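You operate a simulated robot arm through the tools that you are given. There is no shell and no other tool. Be economical: measure what you need, move in short steps, check, and stop when the job is done.

The job below is to be done with a simulated two-armed robot. You get a single attempt, and the scene is never put back.

TASK
Fetch the duster from the cupboard; wipe the framed board and dust the ledge.
Fine: smear and dust both go; door shut; leave the duster on the ledge. Set down upright: duster. What is to be rubbed or washed off counts as gone when no trace of it is left.
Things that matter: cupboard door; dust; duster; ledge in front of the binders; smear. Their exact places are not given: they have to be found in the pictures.

It is judged by the outcome, as a careful person would: the job done as asked, and still so three seconds after it is handed in. It fails if anything else is knocked over, pushed out of place, dropped, spilled or broken.

THE ROBOT
Two 7-joint arms with two-finger parallel grippers on one trunk, on a base that drives. Base frame: it is fixed to the floor where the robot stands at the start and does not move with it; the origin is under the middle of the robot, x ahead of it, y to its left, z up. Readings come in mm, degrees, newtons and seconds.
The left shoulder is at the start at [60, 143, 901], the right one opposite. With the tool pointing down near the work surface each hand reaches from about 280 to 540 mm from the robot's upright axis, wherever it stands, measured 20 degrees to its own side. Places, roughly: cupboard door [800, -200, 1200]; dust [600, -100, 300]; ledge in front of the binders [700, 500, 300]; smear [1200, 300, 1300]. Payload 1.57 kg a hand.
Tool frame (each hand has its own): the origin (TCP) lies between the finger pads and is the grasp point; the fingertips stand 30 mm ahead of it; z points along the fingers, y is the line along which they close. Largest opening 110 mm; finger width 24, thickness 12; the body of the gripper, 48 by 112 mm, starts 78 mm behind the TCP.
Orientation is told as [roll, pitch, yaw] about the base's x, y, z axes, in that order, counted from this pose: with the fingers straight down and closing along the base's y, the tool's x points along the base's -x, its y along +y and its z along -z.

THE INTERFACE
- The arms move only by the tool send_rows. It takes "left_commands", "right_commands" or both (then of equal length, played together; a hand with none holds still); each is a list of rows, each a list of 3 entries, a list of its own where there are three numbers: the shift along the base's x, y, z in cm, then the turn, a rotation vector about the base's x, y, z in rad, then the closure in counts, from 0 (fully open) to 255 (shut). In form: [[[tx, ty, tz], [wx, wy, wz], gripper], ...]. A call has 1 to 20 rows; each row shifts and turns the commanded pose from where the row before left it. Rows are played at 5 a second. More than 50 mm and 8.6 degrees between two rows, or a gripper value outside its range, and nothing of the call is played. A pose out of reach is approached as far as the arm can. The call stops where the force on the tool passes 90 N (or 10 N more than at its start, if that is more) or the arm is blocked; 0.2 s more then pass. The fingers move at their own pace (about 45 mm/s each) and stop on an object; they squeeze with about 42 N. The grip force told is the motor's: it shows also when the fingers shut on nothing. Time passes only in rows, and 0.2 s behind the last, so rows that do not move let the fingers close. The reply holds the time, the measured pose of the TCP, the force on the tool along the base axes, the opening and the grip force, in the units named above and with some noise, with the torque about the TCP (base axes, N m) and any sound that the robot's microphone picked up.
- Cameras (640 x 400 px; columns grow to the right, rows downward): "scene" is now at [51.3, -23, 1518.4]; the picture's right is [-0.29, -0.96, 0.00], its down [-0.66, 0.20, -0.73] and it looks along [0.70, -0.21, -0.68] (base axes); focal length 264 px, centre (320, 200). "left" rides on the left gripper at [70, -16, -141] in its tool frame; the picture's right is [0.23, 0.97, 0.00], its down [-0.85, 0.20, -0.48] and it looks along [-0.47, 0.11, 0.88] (tool axes); focal length 222 px, centre (320, 200). "right" rides on the right gripper at [70, 16, -141] in its tool frame; the picture's right is [-0.23, 0.97, 0.00], its down [-0.86, -0.20, -0.48] and it looks along [-0.47, -0.11, 0.88] (tool axes); focal length 222 px, centre (320, 200).
- grab_frame(camera): a new picture of that camera. It takes no simulated time.
- move_column(by): slides the trunk up (or, below 0, down) by that many mm; the arms and the scene camera ride with it, the base frame stays. It gives what a move gives, with no picture.
- drive_base(legs): drives the robot by 1 to 6 legs, each [ahead, left, turn to the left] in mm, mm and degrees, along the robot's own axes; the way and the turn of a leg run together, so that a leg with both is an arc; at most 1500 mm and 180 degrees a leg. The arms and the cameras ride along, it lands a little off, and it stops where it bumps. It gives what a move gives.
- head_to(pan, tilt): turns the head with the scene camera to pan (to the left, within 86 degrees either way) and tilt (down, from -29 to 69), counted from straight ahead of the robot. It gives what a move gives.
- probe_pixels(camera, pixels): for up to 12 pixels [column, row] of the newest picture of that camera ("zoom" is the newest enlarged one), the place [x, y, z] in the base frame of the surface seen there, good to about 2 mm. It takes no simulated time.
- close_up(camera, box): a new picture of the part [left, top, right, bottom] of that camera's present view, enlarged. It takes no simulated time.
- close_job(): hands the job in; it is judged then, once.

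Go step by step. Measure first, check grasps and placings, and put right what went wrong. The budget is 80 turns and 70 pictures, counting those below and the enlarged ones. Unless the task says otherwise, let go and move clear before handing in, and close with one line.

The tools are called after "Request:" by a JSON object that holds its "fn" and its "kwargs". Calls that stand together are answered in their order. send_rows: Moves the arms, as the interface text tells. Its arguments: {"type":"object","properties":{"left_commands":{"type":"array","items":{"type":"array"}},"right_commands":{"type":"array","items":{"type":"array"}}},"required":[]} The other tools are called the same way: move_column (by) slides the trunk up or down; drive_base (legs) drives the base; head_to (pan, tilt) turns the head that bears the scene camera; grab_frame (camera) takes a picture; probe_pixels (camera, pixels) gives the place of the surface under pixels of a picture; close_up (camera, box) takes an enlarged picture of a part of a camera's view; close_job () hands the job in.

At the start:

```text
t: 0.0
left_position: [563.3, 263.1, 999.3]
left_ee_rot: [0.0, 0.0, -0.1]
left_contact_force: [0.4, 0.3, -1.1]
left_moment: [0.01, -0.03, -0.02]
left_grip_width: 109.8
left_gripper_force: 0.1
right_position: [410.7, -211.9, 999.6]
right_ee_rot: [-0.1, 0.1, 0.0]
right_contact_force: [0.2, 0.4, -0.1]
right_moment: [-0.03, 0.0, 0.02]
right_grip_width: 109.9
right_gripper_force: 0.1
trunk travel left (down, up): [-500.0, 90.0]
robot x, y, heading: [-0.5, 0.4, 0.2]
head pan, tilt: [-16.8, 43.2]
```

scene: 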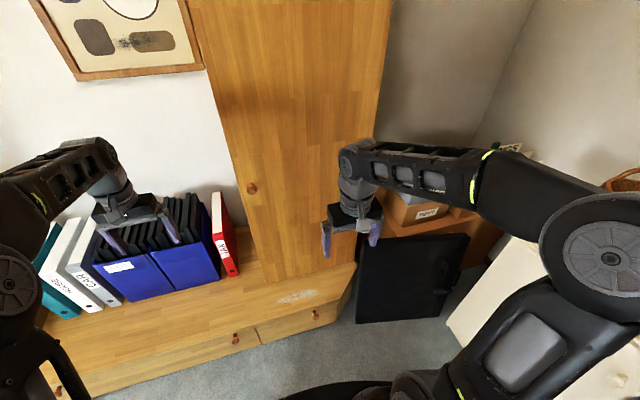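
right: 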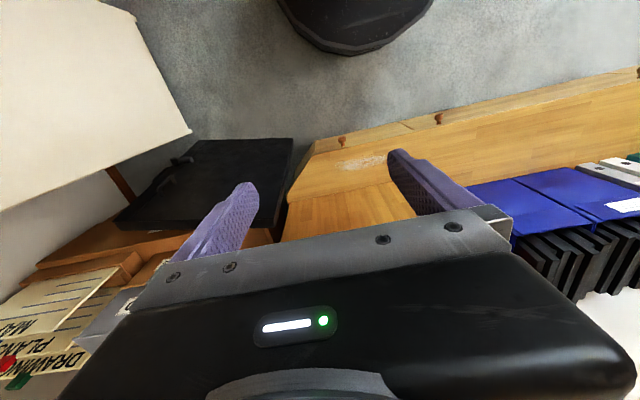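
left: 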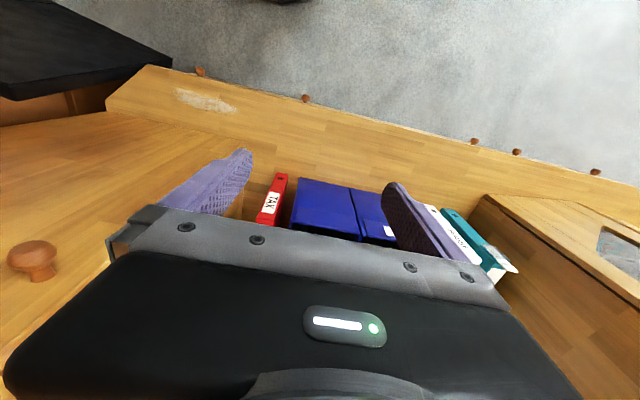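

The scene shows a cupboard door with a knob at about (252,188), dust at (297,296), and the framed board at upper left. I'll probe these, then look up and left.

Request:
{"fn": "probe_pixels", "kwargs": {"camera": "scene", "pixels": [[252, 188], [280, 294], [315, 293], [297, 302], [200, 68], [235, 200], [300, 270], [370, 100], [225, 30], [100, 300], [356, 263], [240, 347]]}}

Request:
{"fn": "head_to", "kwargs": {"pan": 0, "tilt": 0}}

Request:
{"fn": "grab_frame", "kwargs": {"camera": "scene"}}

```text
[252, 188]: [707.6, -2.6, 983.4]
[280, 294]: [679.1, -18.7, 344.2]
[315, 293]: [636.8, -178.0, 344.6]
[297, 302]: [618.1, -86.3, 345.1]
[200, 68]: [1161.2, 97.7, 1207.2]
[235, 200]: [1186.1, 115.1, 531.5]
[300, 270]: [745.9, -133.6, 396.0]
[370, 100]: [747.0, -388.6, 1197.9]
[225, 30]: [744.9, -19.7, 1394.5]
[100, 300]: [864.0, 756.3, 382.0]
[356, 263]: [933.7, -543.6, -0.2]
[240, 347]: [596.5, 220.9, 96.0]
```

```text
t: 1.1
left_position: [562.2, 264.4, 999.1]
left_ee_rot: [0.0, 0.0, 0.0]
left_contact_force: [0.5, 0.2, -0.4]
left_moment: [0.02, -0.01, -0.01]
left_grip_width: 110.1
left_gripper_force: 0.2
right_position: [410.6, -210.3, 1000.2]
right_ee_rot: [0.0, -0.1, 0.1]
right_contact_force: [0.1, -0.4, -0.2]
right_moment: [-0.01, 0.01, 0.02]
right_grip_width: 110.2
right_gripper_force: 0.1
trunk travel left (down, up): [-500.0, 90.0]
robot x, y, heading: [-1.7, -1.5, -0.2]
head pan, tilt: [0.0, 0.0]
```

```text
66 pictures are left
```

scene: 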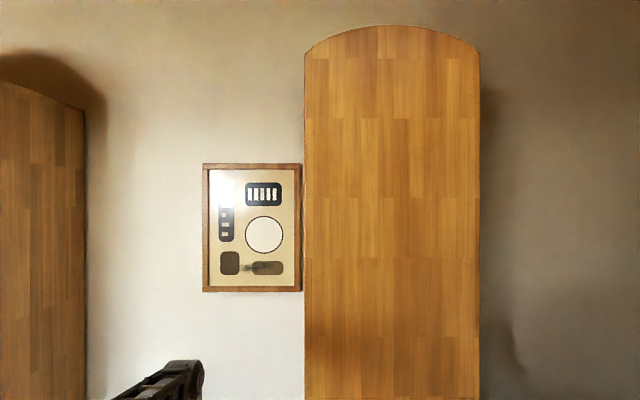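

The smear is at about (250,268) on the board. I'll zoom in and measure, and check the cupboard's outline.

Request:
{"fn": "close_up", "kwargs": {"camera": "scene", "box": [200, 220, 310, 300]}}

Request:
{"fn": "probe_pixels", "kwargs": {"camera": "scene", "pixels": [[240, 268], [262, 265], [282, 268], [205, 165], [298, 290], [310, 200], [302, 350], [476, 200], [392, 30], [80, 200], [392, 390], [210, 280]]}}

```text
5.00 times, centred on (255, 260) of scene
```

zoom: 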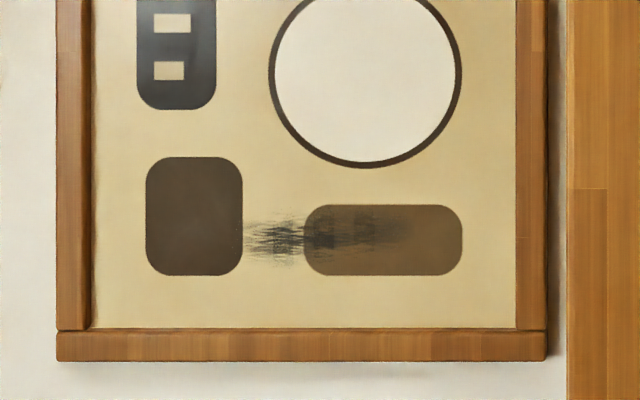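

```text
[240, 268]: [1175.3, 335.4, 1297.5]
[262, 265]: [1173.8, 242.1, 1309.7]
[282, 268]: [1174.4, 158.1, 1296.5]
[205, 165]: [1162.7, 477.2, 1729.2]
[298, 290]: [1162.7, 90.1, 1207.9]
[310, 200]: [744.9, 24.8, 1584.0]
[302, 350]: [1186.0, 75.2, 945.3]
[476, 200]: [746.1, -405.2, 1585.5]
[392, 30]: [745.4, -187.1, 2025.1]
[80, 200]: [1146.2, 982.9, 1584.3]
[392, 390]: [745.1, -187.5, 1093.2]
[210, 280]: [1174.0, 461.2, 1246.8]
```

Board surface x≈1174.5; the smear spans zoom columns 240–425. I'll measure its extents, then look down at the bench and the floor.

Request:
{"fn": "probe_pixels", "kwargs": {"camera": "zoom", "pixels": [[240, 235], [430, 235], [280, 205], [280, 268], [380, 205], [380, 270], [150, 260]]}}

Request:
{"fn": "head_to", "kwargs": {"pan": 15, "tilt": 60}}

Request:
{"fn": "grab_frame", "kwargs": {"camera": "scene"}}

```text
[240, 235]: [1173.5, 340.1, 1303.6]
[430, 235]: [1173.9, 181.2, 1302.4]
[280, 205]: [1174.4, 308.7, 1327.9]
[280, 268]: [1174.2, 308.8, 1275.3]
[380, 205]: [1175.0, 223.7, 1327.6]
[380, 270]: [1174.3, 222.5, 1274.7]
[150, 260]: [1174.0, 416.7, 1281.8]
```

```text
t: 2.4
left_position: [562.6, 264.8, 1000.0]
left_ee_rot: [0.0, 0.0, 0.0]
left_contact_force: [-0.4, -0.1, -0.6]
left_moment: [0.0, 0.01, -0.01]
left_grip_width: 110.2
left_gripper_force: 0.1
right_position: [410.5, -210.1, 999.8]
right_ee_rot: [0.0, 0.1, -0.1]
right_contact_force: [0.0, -0.4, 0.3]
right_moment: [-0.02, 0.0, 0.02]
right_grip_width: 110.1
right_gripper_force: 0.2
trunk travel left (down, up): [-500.0, 90.0]
robot x, y, heading: [-2.1, 2.4, 0.0]
head pan, tilt: [15.0, 60.0]
```

```text
64 pictures are left
```

scene: 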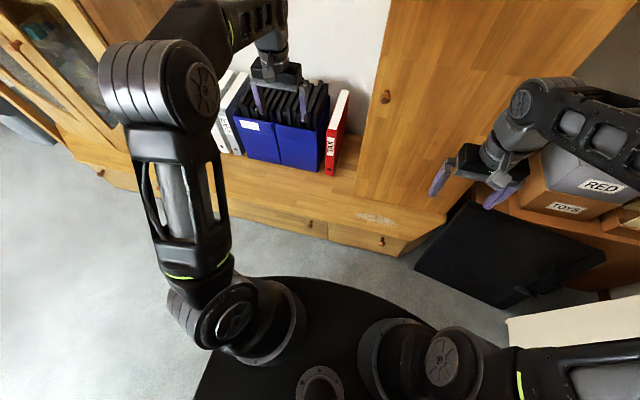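

Now I'll measure the bench edge, robot body, binders and nearby items.

Request:
{"fn": "probe_pixels", "kwargs": {"camera": "scene", "pixels": [[300, 210], [340, 200], [330, 222], [440, 215], [400, 252], [360, 285], [290, 275], [285, 175], [330, 175], [240, 158], [386, 97], [480, 210]]}}

Request:
{"fn": "close_up", "kwargs": {"camera": "scene", "box": [320, 180, 480, 280]}}

```text
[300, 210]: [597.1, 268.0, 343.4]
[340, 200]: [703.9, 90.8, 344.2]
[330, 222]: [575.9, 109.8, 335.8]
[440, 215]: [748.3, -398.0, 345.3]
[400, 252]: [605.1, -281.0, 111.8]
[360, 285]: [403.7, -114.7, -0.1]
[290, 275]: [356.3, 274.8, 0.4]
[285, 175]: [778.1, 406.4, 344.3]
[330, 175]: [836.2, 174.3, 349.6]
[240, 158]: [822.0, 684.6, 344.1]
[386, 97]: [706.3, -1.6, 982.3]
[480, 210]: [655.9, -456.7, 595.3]
```

```text
4.00 times, centred on (400, 230) of scene
```

zoom: 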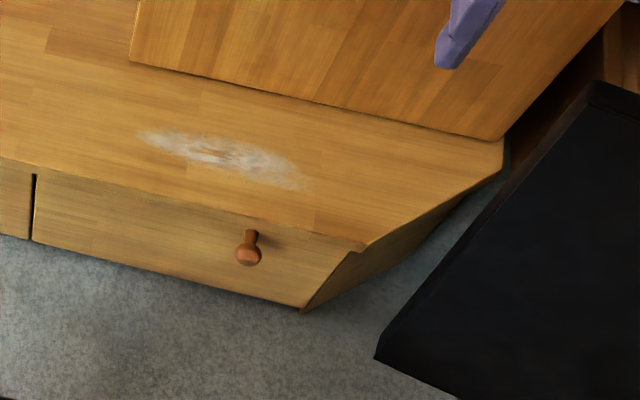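

Probing the dust's extents and the bench edge in this zoom.

Request:
{"fn": "probe_pixels", "kwargs": {"camera": "zoom", "pixels": [[132, 132], [310, 192], [200, 130], [280, 155], [160, 155], [240, 185], [180, 195], [360, 245], [500, 142], [130, 60], [500, 138], [600, 85]]}}

Request:
{"fn": "head_to", "kwargs": {"pan": -30, "tilt": 20}}

Request:
{"fn": "grab_frame", "kwargs": {"camera": "scene"}}

```text
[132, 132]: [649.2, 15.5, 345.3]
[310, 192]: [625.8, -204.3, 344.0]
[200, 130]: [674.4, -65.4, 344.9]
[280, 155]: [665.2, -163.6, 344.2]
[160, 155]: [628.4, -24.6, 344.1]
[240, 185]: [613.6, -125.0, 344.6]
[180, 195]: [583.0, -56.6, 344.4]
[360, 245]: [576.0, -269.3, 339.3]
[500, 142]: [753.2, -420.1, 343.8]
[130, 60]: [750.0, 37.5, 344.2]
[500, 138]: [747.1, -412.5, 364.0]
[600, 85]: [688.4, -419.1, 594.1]
```

```text
t: 3.5
left_position: [562.4, 263.8, 999.5]
left_ee_rot: [0.0, 0.0, -0.1]
left_contact_force: [-0.6, -0.3, -0.2]
left_moment: [0.01, -0.03, 0.02]
left_grip_width: 110.2
left_gripper_force: 0.1
right_position: [410.7, -211.8, 999.2]
right_ee_rot: [0.1, -0.1, 0.1]
right_contact_force: [-0.1, 0.2, 0.5]
right_moment: [0.0, -0.01, 0.0]
right_grip_width: 110.1
right_gripper_force: 0.1
trunk travel left (down, up): [-500.0, 90.0]
robot x, y, heading: [-1.2, 2.6, -0.1]
head pan, tilt: [-30.0, 20.0]
```

```text
62 pictures are left
```

scene: 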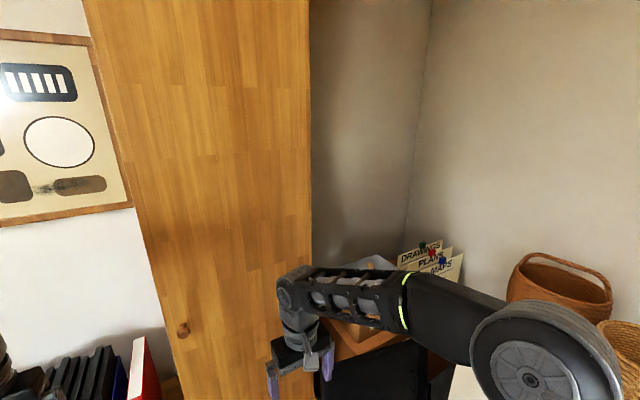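

The full-front door is at x≈745, hinged on the right, knob at (707,-2,983); dust spans y −205..15, x 605..680. I'll turn the right hand to point forward with vertical closing and bring it in front of the knob.

Request:
{"fn": "send_rows", "kwargs": {"right_commands": [[[0.95, 1.05, -0.085], [0.06046, -0.06046, -0.06046], 0], [[0.95, 1.05, -0.085], [0.06046, -0.06046, -0.06046], 0], [[0.95, 1.05, -0.085], [0.06046, -0.06046, -0.06046], 0], [[0.95, 1.05, -0.085], [0.06046, -0.06046, -0.06046], 0], [[0.95, 1.05, -0.085], [0.06046, -0.06046, -0.06046], 0], [[0.95, 1.05, -0.085], [0.06046, -0.06046, -0.06046], 0], [[0.95, 1.05, -0.085], [0.06046, -0.06046, -0.06046], 0], [[0.95, 1.05, -0.085], [0.06046, -0.06046, -0.06046], 0], [[0.95, 1.05, -0.085], [0.06046, -0.06046, -0.06046], 0], [[0.95, 1.05, -0.085], [0.06046, -0.06046, -0.06046], 0], [[0.95, 1.05, -0.085], [0.06046, -0.06046, -0.06046], 0], [[0.95, 1.05, -0.085], [0.06046, -0.06046, -0.06046], 0], [[0.95, 1.05, -0.085], [0.06046, -0.06046, -0.06046], 0], [[0.95, 1.05, -0.085], [0.06046, -0.06046, -0.06046], 0], [[0.95, 1.05, -0.085], [0.06046, -0.06046, -0.06046], 0], [[0.95, 1.05, -0.085], [0.06046, -0.06046, -0.06046], 0], [[0.95, 1.05, -0.085], [0.06046, -0.06046, -0.06046], 0], [[0.95, 1.05, -0.085], [0.06046, -0.06046, -0.06046], 0], [[0.95, 1.05, -0.085], [0.06046, -0.06046, -0.06046], 0], [[0.95, 1.05, -0.085], [0.06046, -0.06046, -0.06046], 0]]}}

Request:
{"fn": "head_to", "kwargs": {"pan": 0, "tilt": 38}}

Request:
{"fn": "grab_frame", "kwargs": {"camera": "scene"}}

Request:
{"fn": "grab_frame", "kwargs": {"camera": "right"}}

```text
t: 7.7
left_position: [562.5, 267.7, 998.7]
left_ee_rot: [-0.2, -0.1, -0.1]
left_contact_force: [-0.4, 0.2, -0.2]
left_moment: [-0.04, -0.03, -0.01]
left_grip_width: 110.2
left_gripper_force: 0.0
right_position: [593.4, 0.4, 983.2]
right_ee_rot: [89.1, -2.1, -87.2]
right_contact_force: [0.1, 0.0, 0.8]
right_moment: [0.01, -0.01, 0.0]
right_grip_width: 110.2
right_gripper_force: 0.0
right hand out of reach, approached as far as the arm can: row 11
trunk travel left (down, up): [-500.0, 90.0]
robot x, y, heading: [1.5, 0.7, -0.0]
head pan, tilt: [-30.0, 20.0]
```

```text
t: 8.7
left_position: [562.1, 265.3, 1000.8]
left_ee_rot: [0.0, 0.0, 0.0]
left_contact_force: [0.6, -0.7, -0.2]
left_moment: [0.02, 0.01, -0.04]
left_grip_width: 109.8
left_gripper_force: 0.0
right_position: [594.5, -0.1, 981.3]
right_ee_rot: [88.9, -2.1, -87.1]
right_contact_force: [-0.7, 0.0, -0.5]
right_moment: [0.02, -0.01, 0.01]
right_grip_width: 110.0
right_gripper_force: 0.0
trunk travel left (down, up): [-500.0, 90.0]
robot x, y, heading: [1.2, 2.8, 0.1]
head pan, tilt: [0.0, 38.0]
```

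```text
61 pictures are left
```

scene: 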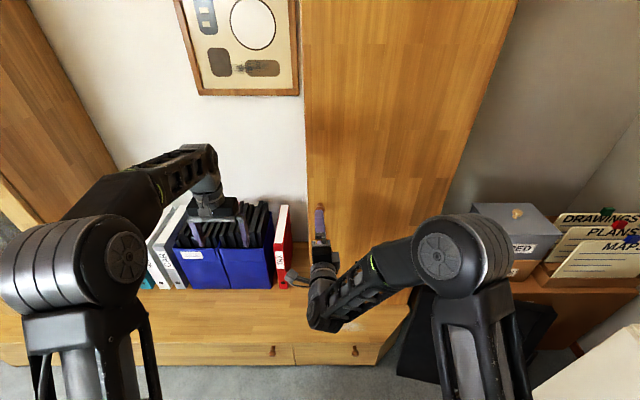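

```text
60 pictures are left
```

right: 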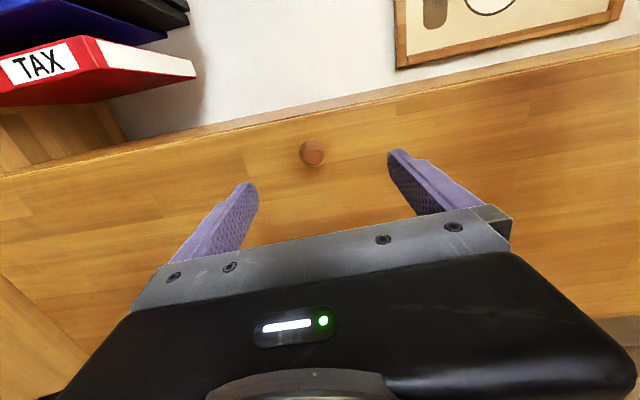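

The knob is seen at (312,152) in the right-hand picture, nearly centred between the fingers. I'll measure it.

Request:
{"fn": "probe_pixels", "kwargs": {"camera": "right", "pixels": [[312, 152], [303, 152], [321, 152], [312, 143], [312, 162], [330, 180]]}}

```text
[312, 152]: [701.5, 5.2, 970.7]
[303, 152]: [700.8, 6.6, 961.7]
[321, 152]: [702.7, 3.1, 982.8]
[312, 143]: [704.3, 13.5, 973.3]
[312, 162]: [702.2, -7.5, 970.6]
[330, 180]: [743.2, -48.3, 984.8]
```

Knob centre ≈ (715,2,971), front at x≈701. I'll advance to TCP x≈705 and close.

Request:
{"fn": "send_rows", "kwargs": {"right_commands": [[[2.2, 0.0, -0.5], [0, 0, 0], 0], [[2.2, 0.1, -0.3], [0, 0, 0], 0], [[2.2, 0.1, -0.3], [0, 0, 0], 0], [[2.2, 0, 0], [0, 0, 0], 0], [[2.2, 0, 0], [0, 0, 0], 0], [[0, 0, 0], [0, 0, 0], 255], [[0, 0, 0], [0, 0, 0], 255], [[0, 0, 0], [0, 0, 0], 255], [[0, 0, 0], [0, 0, 0], 255], [[0, 0, 0], [0, 0, 0], 255], [[0, 0, 0], [0, 0, 0], 255], [[0, 0, 0], [0, 0, 0], 255]]}}

Request:
{"fn": "grab_frame", "kwargs": {"camera": "right"}}

```text
t: 11.3
left_position: [564.0, 264.6, 999.7]
left_ee_rot: [0.0, 0.0, 0.0]
left_contact_force: [0.7, -0.4, -0.1]
left_moment: [-0.03, -0.01, 0.0]
left_grip_width: 110.0
left_gripper_force: 0.0
right_position: [705.4, 1.4, 970.5]
right_ee_rot: [88.9, -2.1, -87.1]
right_contact_force: [-0.5, 0.1, -5.8]
right_moment: [-0.12, -0.01, -0.19]
right_grip_width: 33.7
right_gripper_force: 38.3
trunk travel left (down, up): [-500.0, 90.0]
robot x, y, heading: [0.1, 1.6, -0.2]
head pan, tilt: [0.0, 38.0]
```

```text
59 pictures are left
```

right: 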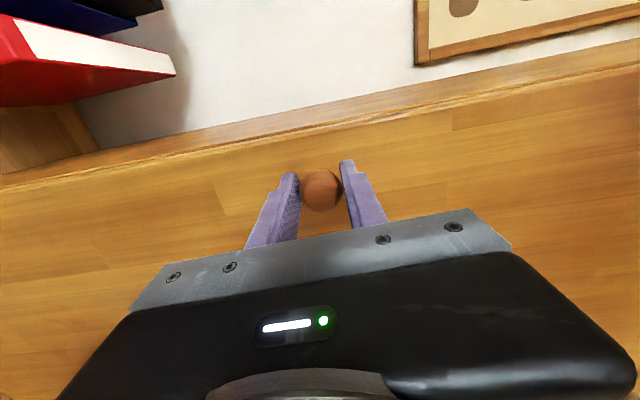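

Gripped (33.7 mm on the round knob). I'll pull the door open the first 15° along its arc.

Request:
{"fn": "send_rows", "kwargs": {"right_commands": [[[-2.16, -0.32, 0], [0, 0, 0.02], 255], [[-2.14, -0.43, 0], [0, 0, 0.02], 255], [[-2.11, -0.54, 0], [0, 0, 0.02], 255], [[-2.09, -0.65, 0], [0, 0, 0.02], 255], [[-2.04, -0.76, 0], [0, 0, 0.02], 255]]}}

Request:
{"fn": "grab_frame", "kwargs": {"camera": "scene"}}

```text
t: 12.5
left_position: [563.5, 267.4, 999.0]
left_ee_rot: [-0.1, 0.0, 0.0]
left_contact_force: [-0.8, 0.0, 0.5]
left_moment: [0.04, -0.02, -0.03]
left_grip_width: 110.0
left_gripper_force: 0.1
right_position: [597.8, -21.5, 970.2]
right_ee_rot: [88.7, -2.2, -80.8]
right_contact_force: [-6.4, 17.6, -12.5]
right_moment: [-0.08, 0.36, 0.33]
right_grip_width: 33.6
right_gripper_force: 41.2
trunk travel left (down, up): [-500.0, 90.0]
robot x, y, heading: [-1.1, 1.2, -0.1]
head pan, tilt: [0.0, 38.0]
```

```text
58 pictures are left
```

scene: 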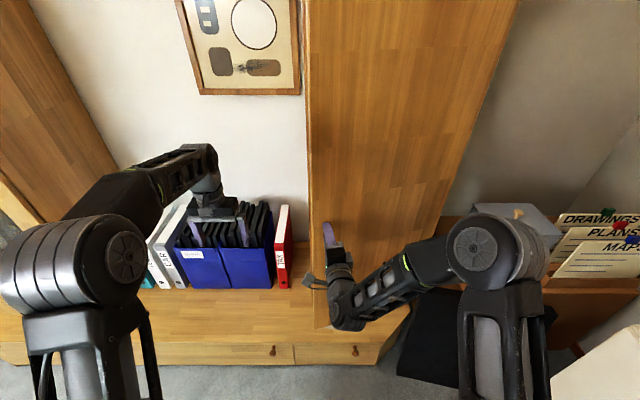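

The door follows (now ~15° open). I'll continue the arc to about 50°, turning the hand along partly.

Request:
{"fn": "send_rows", "kwargs": {"right_commands": [[[-2.36, -0.6, 0.05], [0, 0, 0.03], 255], [[-2.3, -1.14, 0.05], [0, 0, 0.03], 255], [[-2.23, -1.27, 0], [0, 0, 0.03], 255], [[-2.15, -1.4, 0], [0, 0, 0.03], 255], [[-2.05, -1.54, 0], [0, 0, 0.03], 255], [[-1.96, -1.66, 0], [0, 0, 0.03], 255], [[-1.86, -1.77, 0], [0, 0, 0.03], 255], [[-1.74, -1.88, 0], [0, 0, 0.03], 255], [[-1.63, -1.99, 0], [0, 0, 0.03], 255], [[-1.5, -2.08, 0], [0, 0, 0.03], 255]]}}

Request:
{"fn": "grab_frame", "kwargs": {"camera": "scene"}}

```text
t: 13.9
left_position: [561.2, 266.9, 1002.0]
left_ee_rot: [-0.2, -0.2, 0.2]
left_contact_force: [-0.5, 0.3, 0.7]
left_moment: [0.05, 0.0, 0.0]
left_grip_width: 110.0
left_gripper_force: 0.2
right_position: [528.8, -74.1, 966.1]
right_ee_rot: [91.0, 15.4, -72.4]
right_contact_force: [-4.0, 8.4, -20.6]
right_moment: [-0.23, 0.03, 1.35]
right_grip_width: 32.8
right_gripper_force: 41.3
right hand out of reach, approached as far as the arm can: row 4, 5, 6, 7
trunk travel left (down, up): [-500.0, 90.0]
robot x, y, heading: [-0.6, 1.0, 0.2]
head pan, tilt: [0.0, 38.0]
stopped in row 7 (right hand): the force on the tool passed its limit at 96 N (the readings are from after the stop); the commanded pose is now the measured one
```

```text
57 pictures are left
```

scene: 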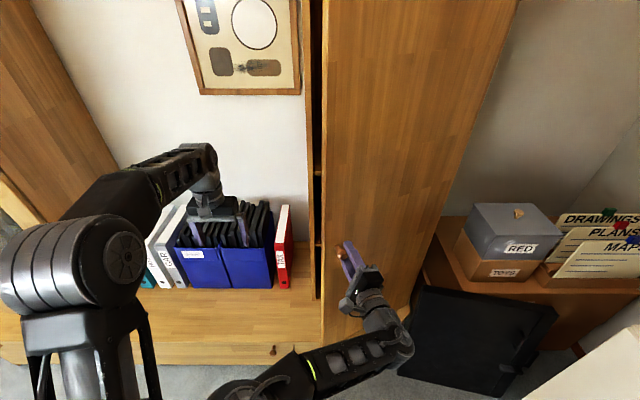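

The right arm hit its reach limit at about 26° open, so I'll release the knob, back off along the tool axis, and undo the roll.

Request:
{"fn": "send_rows", "kwargs": {"right_commands": [[[0, 0, 0], [0, 0, 0], 0], [[0, 0, 0], [0, 0, 0], 0], [[0, 0, 0], [0, 0, 0], 0], [[-1.9, -0.6, 0], [0, 0, 0], 0], [[-1.9, -0.6, 0], [0, 0, 0], 0], [[-1.9, -0.6, 0], [0, 0, 0], 0], [[-1.9, -0.6, 0], [0, 0, 0], 0], [[-2, -1, 0], [0, 0, -0.05], 0], [[-2, -2, 0], [0, 0, -0.05], 0], [[-2, -2, 0], [0, 0, -0.05], 0]]}}

Request:
{"fn": "grab_frame", "kwargs": {"camera": "scene"}}

```text
t: 16.2
left_position: [562.4, 264.9, 1001.2]
left_ee_rot: [-0.1, -0.1, 0.1]
left_contact_force: [0.3, 0.0, 0.4]
left_moment: [0.0, -0.05, -0.01]
left_grip_width: 110.1
left_gripper_force: 0.0
right_position: [512.7, -114.1, 931.4]
right_ee_rot: [92.9, 22.8, -82.6]
right_contact_force: [-0.2, -0.7, 0.1]
right_moment: [-0.05, -0.05, 0.02]
right_grip_width: 109.8
right_gripper_force: 0.0
right hand out of reach, approached as far as the arm can: row 4, 5, 6, 7, 8, 9, 10
trunk travel left (down, up): [-500.0, 90.0]
robot x, y, heading: [-1.2, -2.0, -0.1]
head pan, tilt: [0.0, 38.0]
stopped in row 10 (right hand): the arm was blocked; the commanded pose is now the measured one
```

```text
56 pictures are left
```

scene: 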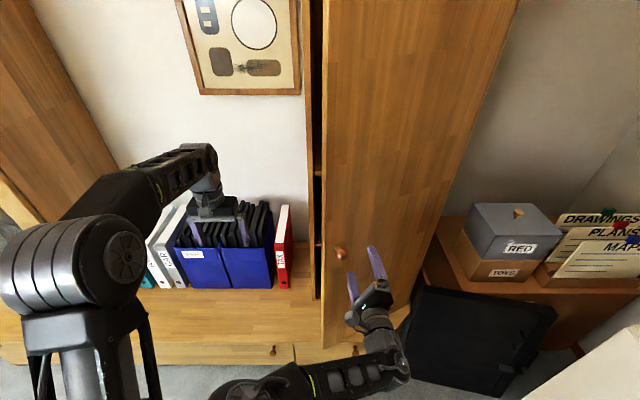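

The hand is clear of the knob but the right arm is in a cramped pose. I'll drive back 300 mm to gain room and then unfold it.

Request:
{"fn": "drive_base", "kwargs": {"legs": [[-300, 0, 0]]}}

Request:
{"fn": "send_rows", "kwargs": {"right_commands": [[[2.5, -0.5, 1.0], [-0.06, 0, 0], 0], [[2.5, -0.5, 1.0], [-0.06, 0, 0], 0], [[2.5, -0.5, 1.0], [-0.06, 0, 0], 0], [[2.5, -0.5, 1.0], [-0.06, 0, 0], 0], [[0, 0, 1], [-0.06, 0.0, 0], 0]]}}

Request:
{"fn": "grab_frame", "kwargs": {"camera": "scene"}}

```text
t: 18.2
left_position: [262.5, 265.1, 1001.6]
left_ee_rot: [-0.1, -0.3, 0.2]
left_contact_force: [0.1, 0.1, 0.8]
left_moment: [0.01, -0.02, -0.03]
left_grip_width: 110.1
left_gripper_force: 0.0
right_position: [211.2, -113.4, 931.4]
right_ee_rot: [93.1, 22.7, -82.7]
right_contact_force: [0.4, 0.2, -0.6]
right_moment: [-0.01, -0.01, 0.02]
right_grip_width: 109.8
right_gripper_force: 0.1
trunk travel left (down, up): [-500.0, 90.0]
robot x, y, heading: [-299.5, -4.1, 0.1]
head pan, tilt: [0.0, 38.0]
```

```text
t: 19.4
left_position: [263.1, 267.0, 1001.4]
left_ee_rot: [-0.1, -0.2, 0.1]
left_contact_force: [-0.7, 0.1, -0.4]
left_moment: [0.0, 0.01, -0.01]
left_grip_width: 109.9
left_gripper_force: 0.1
right_position: [312.9, -134.8, 982.1]
right_ee_rot: [90.8, 5.6, -83.1]
right_contact_force: [-0.5, 0.2, 0.5]
right_moment: [0.01, -0.02, 0.0]
right_grip_width: 110.0
right_gripper_force: 0.0
trunk travel left (down, up): [-500.0, 90.0]
robot x, y, heading: [-301.9, 0.7, 0.0]
head pan, tilt: [0.0, 38.0]
```

```text
55 pictures are left
```

scene: 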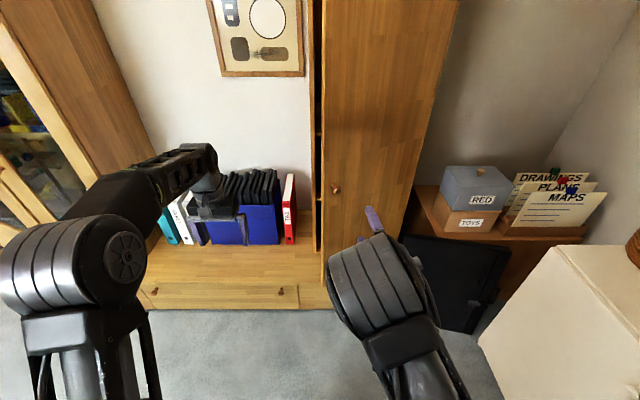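

The arm is free again. I'll fold the right hand back to its initial pose and turn the left hand forward (mirrored) to hook the door's inner edge.

Request:
{"fn": "send_rows", "kwargs": {"right_commands": [[[-1, -0.4, 0.1], [-0.06046, 0.06046, 0.06046], 0], [[-1, -0.4, 0.1], [-0.06046, 0.06046, 0.06046], 0], [[-1, -0.4, 0.1], [-0.06046, 0.06046, 0.06046], 0], [[-1, -0.4, 0.1], [-0.06046, 0.06046, 0.06046], 0], [[-1, -0.4, 0.1], [-0.06046, 0.06046, 0.06046], 0], [[-1, -0.4, 0.1], [-0.06046, 0.06046, 0.06046], 0], [[-1, -0.4, 0.1], [-0.06046, 0.06046, 0.06046], 0], [[-1, -0.4, 0.1], [-0.06046, 0.06046, 0.06046], 0], [[-1, -0.4, 0.1], [-0.06046, 0.06046, 0.06046], 0], [[-1, -0.4, 0.1], [-0.06046, 0.06046, 0.06046], 0], [[-1, -0.4, 0.1], [-0.06046, 0.06046, 0.06046], 0], [[-1, -0.4, 0.1], [-0.06046, 0.06046, 0.06046], 0], [[-1, -0.4, 0.1], [-0.06046, 0.06046, 0.06046], 0], [[-1, -0.4, 0.1], [-0.06046, 0.06046, 0.06046], 0], [[-1, -0.4, 0.1], [-0.06046, 0.06046, 0.06046], 0], [[-1, -0.4, 0.1], [-0.06046, 0.06046, 0.06046], 0], [[-1, -0.4, 0.1], [-0.06046, 0.06046, 0.06046], 0], [[-1, -0.4, 0.1], [-0.06046, 0.06046, 0.06046], 0], [[-1, -0.4, 0.1], [-0.06046, 0.06046, 0.06046], 0], [[-1, -0.4, 0.1], [-0.06046, 0.06046, 0.06046], 0]], "left_commands": [[[0, 0, 0], [-0.06046, -0.06046, 0.06046], 255], [[0, 0, 0], [-0.06046, -0.06046, 0.06046], 255], [[0, 0, 0], [-0.06046, -0.06046, 0.06046], 255], [[0, 0, 0], [-0.06046, -0.06046, 0.06046], 255], [[0, 0, 0], [-0.06046, -0.06046, 0.06046], 255], [[0, 0, 0], [-0.06046, -0.06046, 0.06046], 255], [[0, 0, 0], [-0.06046, -0.06046, 0.06046], 255], [[0, 0, 0], [-0.06046, -0.06046, 0.06046], 255], [[0, 0, 0], [-0.06046, -0.06046, 0.06046], 255], [[0, 0, 0], [-0.06046, -0.06046, 0.06046], 255], [[0, 0, 0], [-0.06046, -0.06046, 0.06046], 255], [[0, 0, 0], [-0.06046, -0.06046, 0.06046], 255], [[0, 0, 0], [-0.06046, -0.06046, 0.06046], 255], [[0, 0, 0], [-0.06046, -0.06046, 0.06046], 255], [[0, 0, 0], [-0.06046, -0.06046, 0.06046], 255], [[0, 0, 0], [-0.06046, -0.06046, 0.06046], 255], [[0, 0, 0], [-0.06046, -0.06046, 0.06046], 255], [[0, 0, 0], [-0.06046, -0.06046, 0.06046], 255], [[0, 0, 0], [-0.06046, -0.06046, 0.06046], 255], [[0, 0, 0], [-0.06046, -0.06046, 0.06046], 255]]}}

Request:
{"fn": "drive_base", "kwargs": {"legs": [[100, 150, 0]]}}

Request:
{"fn": "grab_frame", "kwargs": {"camera": "scene"}}

```text
t: 23.6
left_position: [265.1, 267.2, 1000.8]
left_ee_rot: [-90.1, 0.2, 90.2]
left_contact_force: [-0.8, -0.1, -0.4]
left_moment: [-0.01, 0.02, 0.02]
left_grip_width: 0.1
left_gripper_force: 21.6
right_position: [119.6, -251.3, 1007.8]
right_ee_rot: [4.2, 3.8, -7.5]
right_contact_force: [0.3, 0.0, 0.4]
right_moment: [-0.01, 0.02, -0.05]
right_grip_width: 110.1
right_gripper_force: 0.1
right hand out of reach, approached as far as the arm can: row 11, 12
trunk travel left (down, up): [-500.0, 90.0]
robot x, y, heading: [-301.0, 2.4, 0.2]
head pan, tilt: [0.0, 38.0]
```

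```text
t: 25.2
left_position: [361.9, 417.9, 1000.5]
left_ee_rot: [-89.9, 0.2, 90.1]
left_contact_force: [0.5, 1.0, -0.1]
left_moment: [0.0, -0.04, -0.02]
left_grip_width: 0.2
left_gripper_force: 21.2
right_position: [218.4, -99.4, 1007.4]
right_ee_rot: [4.1, 3.8, -7.6]
right_contact_force: [0.2, 0.2, 0.3]
right_moment: [-0.01, 0.01, -0.01]
right_grip_width: 110.0
right_gripper_force: 0.1
trunk travel left (down, up): [-500.0, 90.0]
robot x, y, heading: [-201.9, 148.0, 0.3]
head pan, tilt: [0.0, 38.0]
```

```text
54 pictures are left
```

scene: 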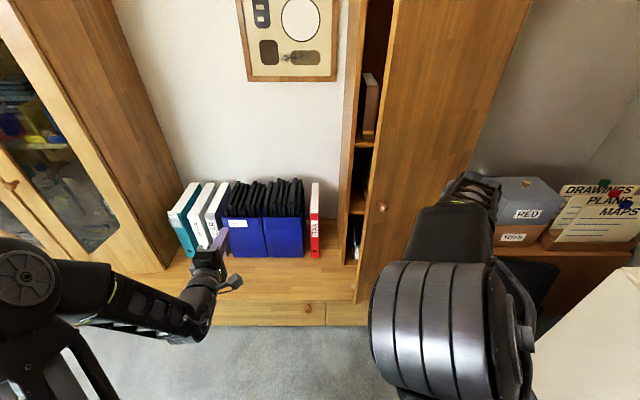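

The gap shows shelves inside. I'll measure the door edge for hooking.

Request:
{"fn": "probe_pixels", "kwargs": {"camera": "scene", "pixels": [[382, 207], [378, 200], [372, 208], [366, 260], [357, 180], [350, 205], [370, 105], [372, 180], [360, 210], [440, 110]]}}

Request:
{"fn": "close_up", "kwargs": {"camera": "scene", "box": [320, 60, 420, 280]}}

```text
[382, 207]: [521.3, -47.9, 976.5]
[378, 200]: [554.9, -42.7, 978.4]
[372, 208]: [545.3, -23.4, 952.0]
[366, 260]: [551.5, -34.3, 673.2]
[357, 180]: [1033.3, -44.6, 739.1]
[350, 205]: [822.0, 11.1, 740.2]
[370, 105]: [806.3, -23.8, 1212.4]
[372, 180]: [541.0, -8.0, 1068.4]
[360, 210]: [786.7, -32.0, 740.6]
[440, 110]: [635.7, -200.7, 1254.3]
```

```text
1.82 times, centred on (370, 170) of scene
```

zoom: 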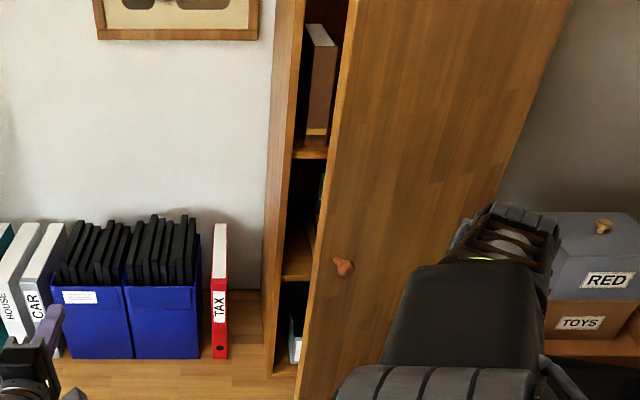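

Door edge is at (541,-8,1068). I'll use the right hand as a hook from a robot position further left, so I drive there first, then turn the right hand forward again.

Request:
{"fn": "drive_base", "kwargs": {"legs": [[70, 180, 0]]}}

Request:
{"fn": "send_rows", "kwargs": {"right_commands": [[[1.35, 0.25, 0], [0.06046, -0.06046, -0.06046], 255], [[1.35, 0.25, 0], [0.06046, -0.06046, -0.06046], 255], [[1.35, 0.25, 0], [0.06046, -0.06046, -0.06046], 255], [[1.35, 0.25, 0], [0.06046, -0.06046, -0.06046], 255], [[1.35, 0.25, 0], [0.06046, -0.06046, -0.06046], 255], [[1.35, 0.25, 0], [0.06046, -0.06046, -0.06046], 255], [[1.35, 0.25, 0], [0.06046, -0.06046, -0.06046], 255], [[1.35, 0.25, 0], [0.06046, -0.06046, -0.06046], 255], [[1.35, 0.25, 0], [0.06046, -0.06046, -0.06046], 255], [[1.35, 0.25, 0], [0.06046, -0.06046, -0.06046], 255], [[1.35, 0.25, 0], [0.06046, -0.06046, -0.06046], 255], [[1.35, 0.25, 0], [0.06046, -0.06046, -0.06046], 255], [[1.35, 0.25, 0], [0.06046, -0.06046, -0.06046], 255], [[1.35, 0.25, 0], [0.06046, -0.06046, -0.06046], 255], [[1.35, 0.25, 0], [0.06046, -0.06046, -0.06046], 255], [[1.35, 0.25, 0], [0.06046, -0.06046, -0.06046], 255], [[1.35, 0.25, 0], [0.06046, -0.06046, -0.06046], 255], [[1.35, 0.25, 0], [0.06046, -0.06046, -0.06046], 255], [[1.35, 0.25, 0], [0.06046, -0.06046, -0.06046], 255], [[1.35, 0.25, 0], [0.06046, -0.06046, -0.06046], 255]]}}

Request:
{"fn": "send_rows", "kwargs": {"right_commands": [[[0, 0, 0], [0, 0, -0.12], 255], [[0, 0, 0], [0, 0, -0.12], 255], [[0, 0, 0], [0, 0, -0.12], 255], [[0, 0, 0], [0, 0, -0.12], 255], [[0, 0, 0], [0, 0, -0.12], 255]]}}

Request:
{"fn": "grab_frame", "kwargs": {"camera": "scene"}}

```text
t: 26.7
left_position: [432.4, 596.2, 1000.6]
left_ee_rot: [-90.0, 0.2, 90.1]
left_contact_force: [0.9, 1.4, -0.6]
left_moment: [0.0, -0.01, -0.04]
left_grip_width: 0.1
left_gripper_force: 21.3
right_position: [288.1, 77.3, 1007.8]
right_ee_rot: [4.2, 3.7, -7.6]
right_contact_force: [0.2, 0.4, -1.2]
right_moment: [-0.01, 0.03, 0.0]
right_grip_width: 109.7
right_gripper_force: 0.0
trunk travel left (down, up): [-500.0, 90.0]
robot x, y, heading: [-131.0, 330.7, 0.1]
head pan, tilt: [0.0, 38.0]
```

```text
t: 30.9
left_position: [432.0, 595.9, 1001.2]
left_ee_rot: [-89.9, 0.1, 90.1]
left_contact_force: [0.4, 0.1, 0.2]
left_moment: [0.02, 0.0, 0.01]
left_grip_width: 0.1
left_gripper_force: 21.9
right_position: [557.9, 127.7, 1007.5]
right_ee_rot: [94.7, 7.5, -86.2]
right_contact_force: [-0.3, -0.1, -0.4]
right_moment: [0.01, 0.02, 0.02]
right_grip_width: 0.0
right_gripper_force: 21.5
trunk travel left (down, up): [-500.0, 90.0]
robot x, y, heading: [-131.1, 328.6, -0.0]
head pan, tilt: [0.0, 38.0]
```

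```text
t: 32.1
left_position: [431.8, 595.4, 1001.1]
left_ee_rot: [-90.0, 0.1, 90.0]
left_contact_force: [0.1, 0.3, 0.4]
left_moment: [-0.02, 0.0, 0.0]
left_grip_width: 0.0
left_gripper_force: 21.0
right_position: [557.4, 128.6, 1007.3]
right_ee_rot: [94.5, 7.4, -120.6]
right_contact_force: [0.2, -0.4, -0.1]
right_moment: [-0.03, -0.01, -0.02]
right_grip_width: 0.0
right_gripper_force: 21.7
trunk travel left (down, up): [-500.0, 90.0]
robot x, y, heading: [-131.4, 326.7, 0.2]
head pan, tilt: [0.0, 38.0]
```

```text
52 pictures are left
```

scene: 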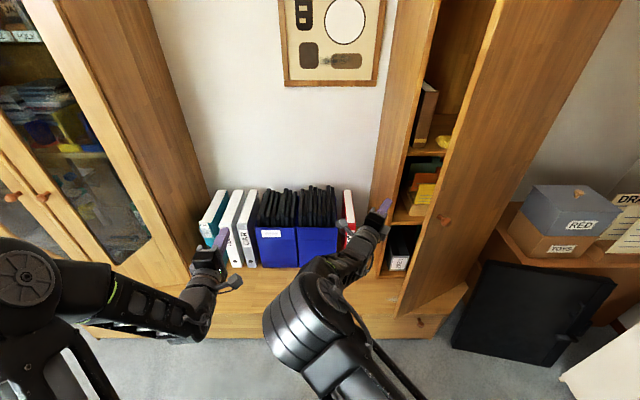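

The gap is clear. I'll insert the closed fingers behind the door edge and sweep it open along its arc.

Request:
{"fn": "send_rows", "kwargs": {"right_commands": [[[1.1, -3.2, 0], [0, 0, 0], 255], [[1.1, -3.2, 0], [0, 0, 0], 255], [[1.1, -3.2, 0], [0, 0, 0], 255], [[1.0, -3.2, 0], [0, 0, 0], 255], [[-2.5, -2.5, 0], [0, 0, 0], 255], [[-2.44, -1.3, 0], [0, 0, 0], 255], [[-2.44, -1.3, 0], [0, 0, 0], 255], [[-2.23, -1.63, 0], [0, 0, 0], 255], [[-2.23, -1.63, 0], [0, 0, 0], 255], [[-1.98, -1.92, 0], [0, 0, 0], 255], [[-1.98, -1.92, 0], [0, 0, 0], 255], [[-1.7, -2.18, 0], [0, 0, 0], 255], [[-1.7, -2.18, 0], [0, 0, 0], 255], [[-1.38, -2.39, 0], [0, 0, 0], 255]]}}

Request:
{"fn": "grab_frame", "kwargs": {"camera": "scene"}}

```text
t: 35.1
left_position: [431.8, 595.9, 1001.8]
left_ee_rot: [-90.0, 0.1, 90.1]
left_contact_force: [0.2, -0.1, -0.2]
left_moment: [0.0, -0.03, -0.01]
left_grip_width: 0.0
left_gripper_force: 21.1
right_position: [407.3, -103.4, 1029.6]
right_ee_rot: [94.6, 7.5, -120.5]
right_contact_force: [0.2, 0.0, 0.3]
right_moment: [0.0, -0.01, 0.02]
right_grip_width: 0.0
right_gripper_force: 21.8
right hand out of reach, approached as far as the arm can: row 4, 10, 11, 12, 13, 14
trunk travel left (down, up): [-500.0, 90.0]
robot x, y, heading: [-132.0, 329.4, 0.1]
head pan, tilt: [0.0, 38.0]
```

```text
51 pictures are left
```

scene: 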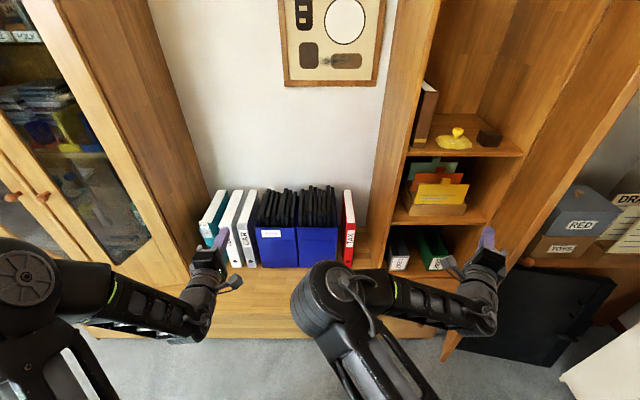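

The door is mostly open; on the upper shelf are a yellow item with a handle at (455,138) and a dark block at (488,137). Let me zoom in.

Request:
{"fn": "close_up", "kwargs": {"camera": "scene", "box": [400, 80, 540, 180]}}

Request:
{"fn": "probe_pixels", "kwargs": {"camera": "scene", "pixels": [[455, 140], [457, 130], [488, 137], [440, 142], [470, 145], [505, 150], [560, 190], [615, 90], [450, 350], [430, 95]]}}

```text
4.00 times, centred on (470, 130) of scene
```

zoom: 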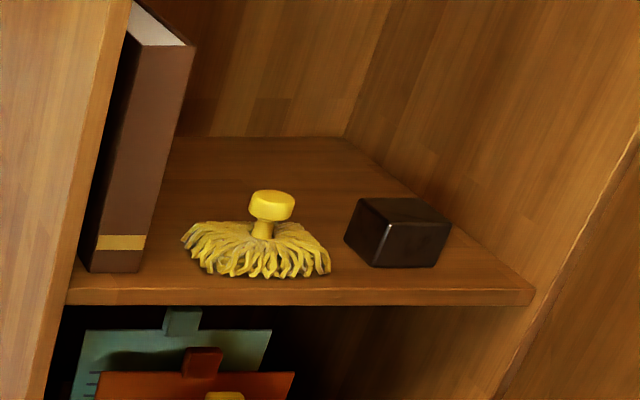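

```text
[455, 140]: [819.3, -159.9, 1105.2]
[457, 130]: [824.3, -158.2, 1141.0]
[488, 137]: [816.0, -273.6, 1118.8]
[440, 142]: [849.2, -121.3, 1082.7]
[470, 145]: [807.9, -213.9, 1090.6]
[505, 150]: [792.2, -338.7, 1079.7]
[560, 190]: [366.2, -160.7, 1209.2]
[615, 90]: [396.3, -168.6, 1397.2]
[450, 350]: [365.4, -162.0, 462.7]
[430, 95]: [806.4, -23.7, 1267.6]
```

The duster is the yellow mop with a knob handle at about (822,-158), top z≈1141, on a shelf at z≈1078. The door is ~57° open; I'll drive sideways to the right a little to sweep it wider with the hooked hand.

Request:
{"fn": "drive_base", "kwargs": {"legs": [[0, -100, 0]]}}

Request:
{"fn": "grab_frame", "kwargs": {"camera": "scene"}}

```text
t: 36.3
left_position: [432.9, 493.6, 1001.6]
left_ee_rot: [-90.1, 0.1, 90.0]
left_contact_force: [-1.2, -0.1, -0.3]
left_moment: [0.02, -0.01, 0.06]
left_grip_width: 0.1
left_gripper_force: 21.2
right_position: [407.4, -204.6, 1029.7]
right_ee_rot: [94.5, 7.6, -120.7]
right_contact_force: [-0.6, 0.5, 0.5]
right_moment: [0.01, -0.01, 0.02]
right_grip_width: 0.2
right_gripper_force: 21.4
trunk travel left (down, up): [-500.0, 90.0]
robot x, y, heading: [-128.7, 229.8, -0.0]
head pan, tilt: [0.0, 38.0]
```

```text
49 pictures are left
```

scene: 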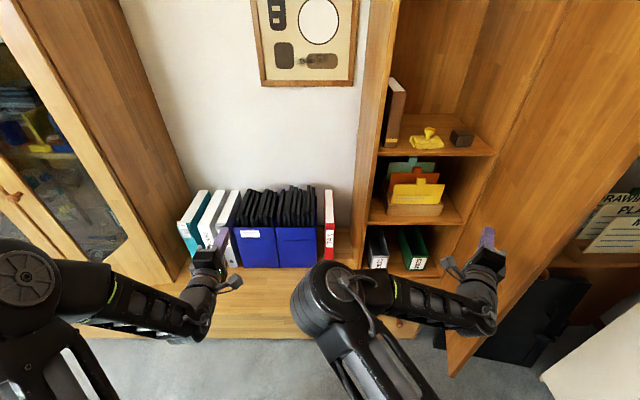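

The door is now open wide. I'll look higher to see how much room there is above the duster.

Request:
{"fn": "head_to", "kwargs": {"pan": -20, "tilt": 10}}

Request:
{"fn": "grab_frame", "kwargs": {"camera": "scene"}}

```text
t: 37.2
left_position: [432.1, 495.2, 1001.3]
left_ee_rot: [-90.0, 0.0, 90.0]
left_contact_force: [0.8, 0.3, -0.3]
left_moment: [0.0, 0.01, 0.02]
left_grip_width: 0.0
left_gripper_force: 20.8
right_position: [407.5, -204.7, 1030.0]
right_ee_rot: [94.7, 7.5, -120.6]
right_contact_force: [0.1, 0.5, -0.3]
right_moment: [0.0, 0.0, -0.02]
right_grip_width: 0.2
right_gripper_force: 21.6
trunk travel left (down, up): [-500.0, 90.0]
robot x, y, heading: [-133.0, 229.2, 0.2]
head pan, tilt: [-20.0, 10.0]
```

```text
48 pictures are left
```

scene: 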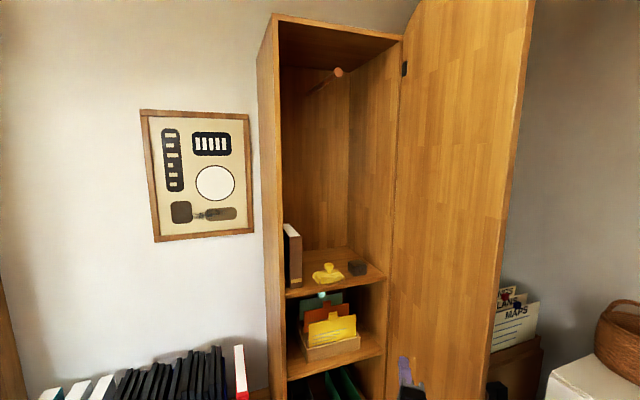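

There is plenty of height above the duster, so a top-down grasp works. I'll measure the duster closely.

Request:
{"fn": "close_up", "kwargs": {"camera": "scene", "box": [296, 245, 376, 295]}}

```text
8.00 times, centred on (336, 270) of scene
```

zoom: 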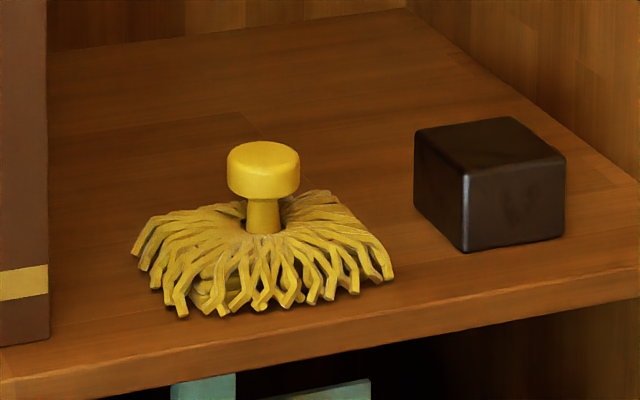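

Request:
{"fn": "probe_pixels", "kwargs": {"camera": "zoom", "pixels": [[263, 157], [232, 172], [297, 172], [263, 190], [263, 222], [135, 245], [392, 275], [255, 300], [300, 195], [415, 170], [465, 245], [60, 300]]}}

```text
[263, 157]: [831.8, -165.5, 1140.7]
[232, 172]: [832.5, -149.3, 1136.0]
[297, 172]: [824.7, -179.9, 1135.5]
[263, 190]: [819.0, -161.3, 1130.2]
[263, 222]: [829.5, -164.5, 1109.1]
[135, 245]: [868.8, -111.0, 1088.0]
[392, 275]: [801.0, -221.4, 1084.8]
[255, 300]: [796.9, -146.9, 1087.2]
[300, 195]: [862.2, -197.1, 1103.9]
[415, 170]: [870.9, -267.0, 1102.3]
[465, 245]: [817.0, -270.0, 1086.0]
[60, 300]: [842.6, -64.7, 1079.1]
```

Knob centre ≈ (833,-164), z 1118–1141; mop lies below z 1108. I'll withdraw the right hand from the door and turn it fingers-down and open.

Request:
{"fn": "send_rows", "kwargs": {"right_commands": [[[0.5, 3.5, 0], [0, 0, 0.12], 255], [[0.5, 3.5, 0], [0, 0, 0.12], 255], [[0, 3.5, 0], [0, 0, 0.12], 255], [[0, 3.5, 0], [0, 0, 0.12], 255], [[0, 3.5, 0], [0, 0, 0.12], 255]]}}

Request:
{"fn": "send_rows", "kwargs": {"right_commands": [[[-0.3, 0, 0.8], [-0.06046, 0.06046, 0.06046], 90], [[-0.3, 0, 0.8], [-0.06046, 0.06046, 0.06046], 90], [[-0.3, 0, 0.8], [-0.06046, 0.06046, 0.06046], 90], [[-0.3, 0, 0.8], [-0.06046, 0.06046, 0.06046], 90], [[-0.3, 0, 0.8], [-0.06046, 0.06046, 0.06046], 90], [[-0.3, 0, 0.8], [-0.06046, 0.06046, 0.06046], 90], [[-0.3, 0, 0.8], [-0.06046, 0.06046, 0.06046], 90], [[-0.3, 0, 0.8], [-0.06046, 0.06046, 0.06046], 90], [[-0.3, 0, 0.8], [-0.06046, 0.06046, 0.06046], 90], [[-0.3, 0, 0.8], [-0.06046, 0.06046, 0.06046], 90], [[-0.3, 0, 0.8], [-0.06046, 0.06046, 0.06046], 90], [[-0.3, 0, 0.8], [-0.06046, 0.06046, 0.06046], 90], [[-0.3, 0, 0.8], [-0.06046, 0.06046, 0.06046], 90], [[-0.3, 0, 0.8], [-0.06046, 0.06046, 0.06046], 90], [[-0.3, 0, 0.8], [-0.06046, 0.06046, 0.06046], 90], [[-0.3, 0, 0.8], [-0.06046, 0.06046, 0.06046], 90], [[-0.3, 0, 0.8], [-0.06046, 0.06046, 0.06046], 90], [[-0.3, 0, 0.8], [-0.06046, 0.06046, 0.06046], 90], [[-0.3, 0, 0.8], [-0.06046, 0.06046, 0.06046], 90], [[-0.3, 0, 0.8], [-0.06046, 0.06046, 0.06046], 90]]}}

Request:
{"fn": "move_column", "kwargs": {"by": 90}}

Request:
{"fn": "head_to", "kwargs": {"pan": -20, "tilt": 40}}

Request:
{"fn": "grab_frame", "kwargs": {"camera": "scene"}}

```text
t: 38.4
left_position: [431.5, 495.8, 1001.0]
left_ee_rot: [-90.0, 0.1, 90.0]
left_contact_force: [-0.1, 0.3, 0.8]
left_moment: [0.01, 0.01, -0.05]
left_grip_width: 0.2
left_gripper_force: 21.4
right_position: [437.9, 3.0, 1048.0]
right_ee_rot: [94.4, 7.4, -86.7]
right_contact_force: [0.7, -0.3, -0.1]
right_moment: [0.01, 0.02, -0.05]
right_grip_width: 0.0
right_gripper_force: 21.4
right hand out of reach, approached as far as the arm can: row 4, 5
trunk travel left (down, up): [-500.0, 90.0]
robot x, y, heading: [-130.2, 229.7, -0.1]
head pan, tilt: [-20.0, 10.0]
```

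```text
t: 42.6
left_position: [433.0, 495.8, 1001.0]
left_ee_rot: [-89.8, 0.1, 90.0]
left_contact_force: [-0.8, 0.8, -0.5]
left_moment: [0.0, 0.01, -0.02]
left_grip_width: 0.0
left_gripper_force: 21.3
right_position: [338.4, -10.6, 1100.0]
right_ee_rot: [8.6, -1.8, -11.1]
right_contact_force: [0.4, 0.1, -1.5]
right_moment: [-0.05, 0.03, 0.02]
right_grip_width: 71.2
right_gripper_force: 0.0
right hand out of reach, approached as far as the arm can: row 15, 16, 17, 18, 19, 20
trunk travel left (down, up): [-500.0, 90.0]
robot x, y, heading: [-130.7, 231.3, -0.1]
head pan, tilt: [-20.0, 10.0]
```

```text
t: 43.9
left_position: [433.0, 495.4, 1090.7]
left_ee_rot: [-90.0, 0.0, 90.1]
left_contact_force: [-0.2, 0.3, 0.0]
left_moment: [0.03, -0.02, -0.01]
left_grip_width: 0.0
left_gripper_force: 21.2
right_position: [336.8, -11.4, 1189.1]
right_ee_rot: [8.5, -1.9, -11.1]
right_contact_force: [0.0, -0.8, 0.7]
right_moment: [-0.01, 0.0, -0.02]
right_grip_width: 71.6
right_gripper_force: 0.1
trunk travel left (down, up): [-590.0, 0.0]
robot x, y, heading: [-128.3, 223.7, 0.1]
head pan, tilt: [-20.0, 10.0]
```

```text
t: 44.8
left_position: [433.1, 494.7, 1091.0]
left_ee_rot: [-90.1, 0.0, 90.0]
left_contact_force: [-0.6, 0.3, -0.4]
left_moment: [0.01, 0.03, -0.03]
left_grip_width: 0.0
left_gripper_force: 22.0
right_position: [337.6, -10.9, 1190.0]
right_ee_rot: [8.5, -1.9, -11.2]
right_contact_force: [-1.1, -0.8, -0.8]
right_moment: [0.01, 0.01, -0.01]
right_grip_width: 71.1
right_gripper_force: 0.2
trunk travel left (down, up): [-590.0, 0.0]
robot x, y, heading: [-134.8, 229.0, -0.0]
head pan, tilt: [-20.0, 40.0]
```

```text
46 pictures are left
```

scene: 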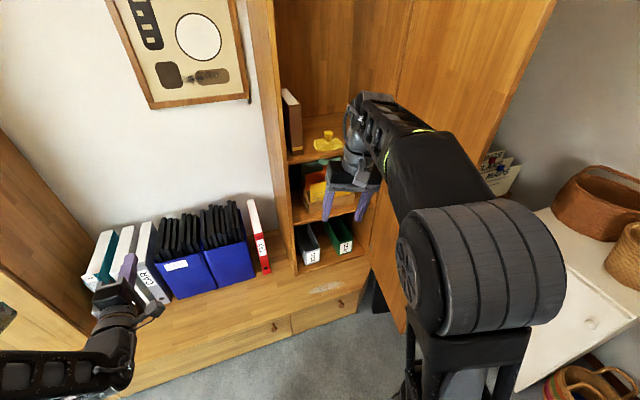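

Down-pointing height is limited at range, so I need to know how close the base can get to the bench. I'll look straight down.

Request:
{"fn": "head_to", "kwargs": {"pan": 0, "tilt": 69}}

Request:
{"fn": "grab_frame", "kwargs": {"camera": "scene"}}

Request:
{"fn": "probe_pixels", "kwargs": {"camera": "scene", "pixels": [[320, 390], [320, 360], [320, 330], [320, 300], [320, 270], [320, 240], [290, 380], [250, 330], [370, 380]]}}

```text
t: 45.7
left_position: [433.3, 494.4, 1090.7]
left_ee_rot: [-90.0, 0.1, 90.0]
left_contact_force: [0.3, 0.4, 0.5]
left_moment: [-0.02, 0.0, -0.01]
left_grip_width: 0.0
left_gripper_force: 21.2
right_position: [336.8, -11.4, 1190.0]
right_ee_rot: [8.6, -2.0, -11.1]
right_contact_force: [0.7, 0.5, 0.6]
right_moment: [-0.03, 0.03, -0.01]
right_grip_width: 71.3
right_gripper_force: 0.0
trunk travel left (down, up): [-590.0, 0.0]
robot x, y, heading: [-128.9, 229.4, 0.0]
head pan, tilt: [0.0, 68.8]
```

```text
45 pictures are left
```

scene: 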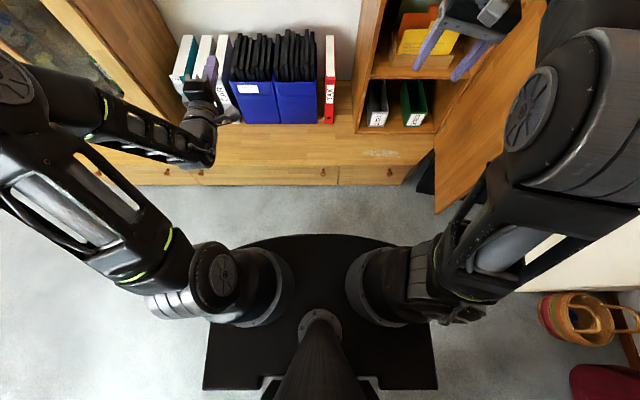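

```text
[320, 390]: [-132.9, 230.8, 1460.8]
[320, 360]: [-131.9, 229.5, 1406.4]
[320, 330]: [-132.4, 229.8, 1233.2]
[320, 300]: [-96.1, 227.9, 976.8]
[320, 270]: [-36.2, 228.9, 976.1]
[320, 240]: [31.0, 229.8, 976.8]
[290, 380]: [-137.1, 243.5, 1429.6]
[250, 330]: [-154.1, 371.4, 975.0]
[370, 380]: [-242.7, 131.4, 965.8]
```

Body plate front is ~175 mm ahead of the axis, so the robot can approach to about x=330. I'll check where the right elbow and door edge lie.

Request:
{"fn": "probe_pixels", "kwargs": {"camera": "scene", "pixels": [[630, 100], [590, 110], [560, 200], [635, 180], [530, 100], [440, 210], [436, 150], [600, 30], [470, 260], [180, 90], [45, 150], [10, 80]]}}

```text
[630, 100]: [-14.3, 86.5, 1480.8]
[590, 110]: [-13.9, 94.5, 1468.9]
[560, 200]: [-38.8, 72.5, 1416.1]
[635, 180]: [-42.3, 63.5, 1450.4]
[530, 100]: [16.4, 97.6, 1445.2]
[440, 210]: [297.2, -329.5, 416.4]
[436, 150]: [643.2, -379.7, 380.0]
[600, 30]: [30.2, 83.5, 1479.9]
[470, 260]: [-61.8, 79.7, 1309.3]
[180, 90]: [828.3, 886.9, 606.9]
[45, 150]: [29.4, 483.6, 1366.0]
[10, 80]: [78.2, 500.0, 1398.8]
```

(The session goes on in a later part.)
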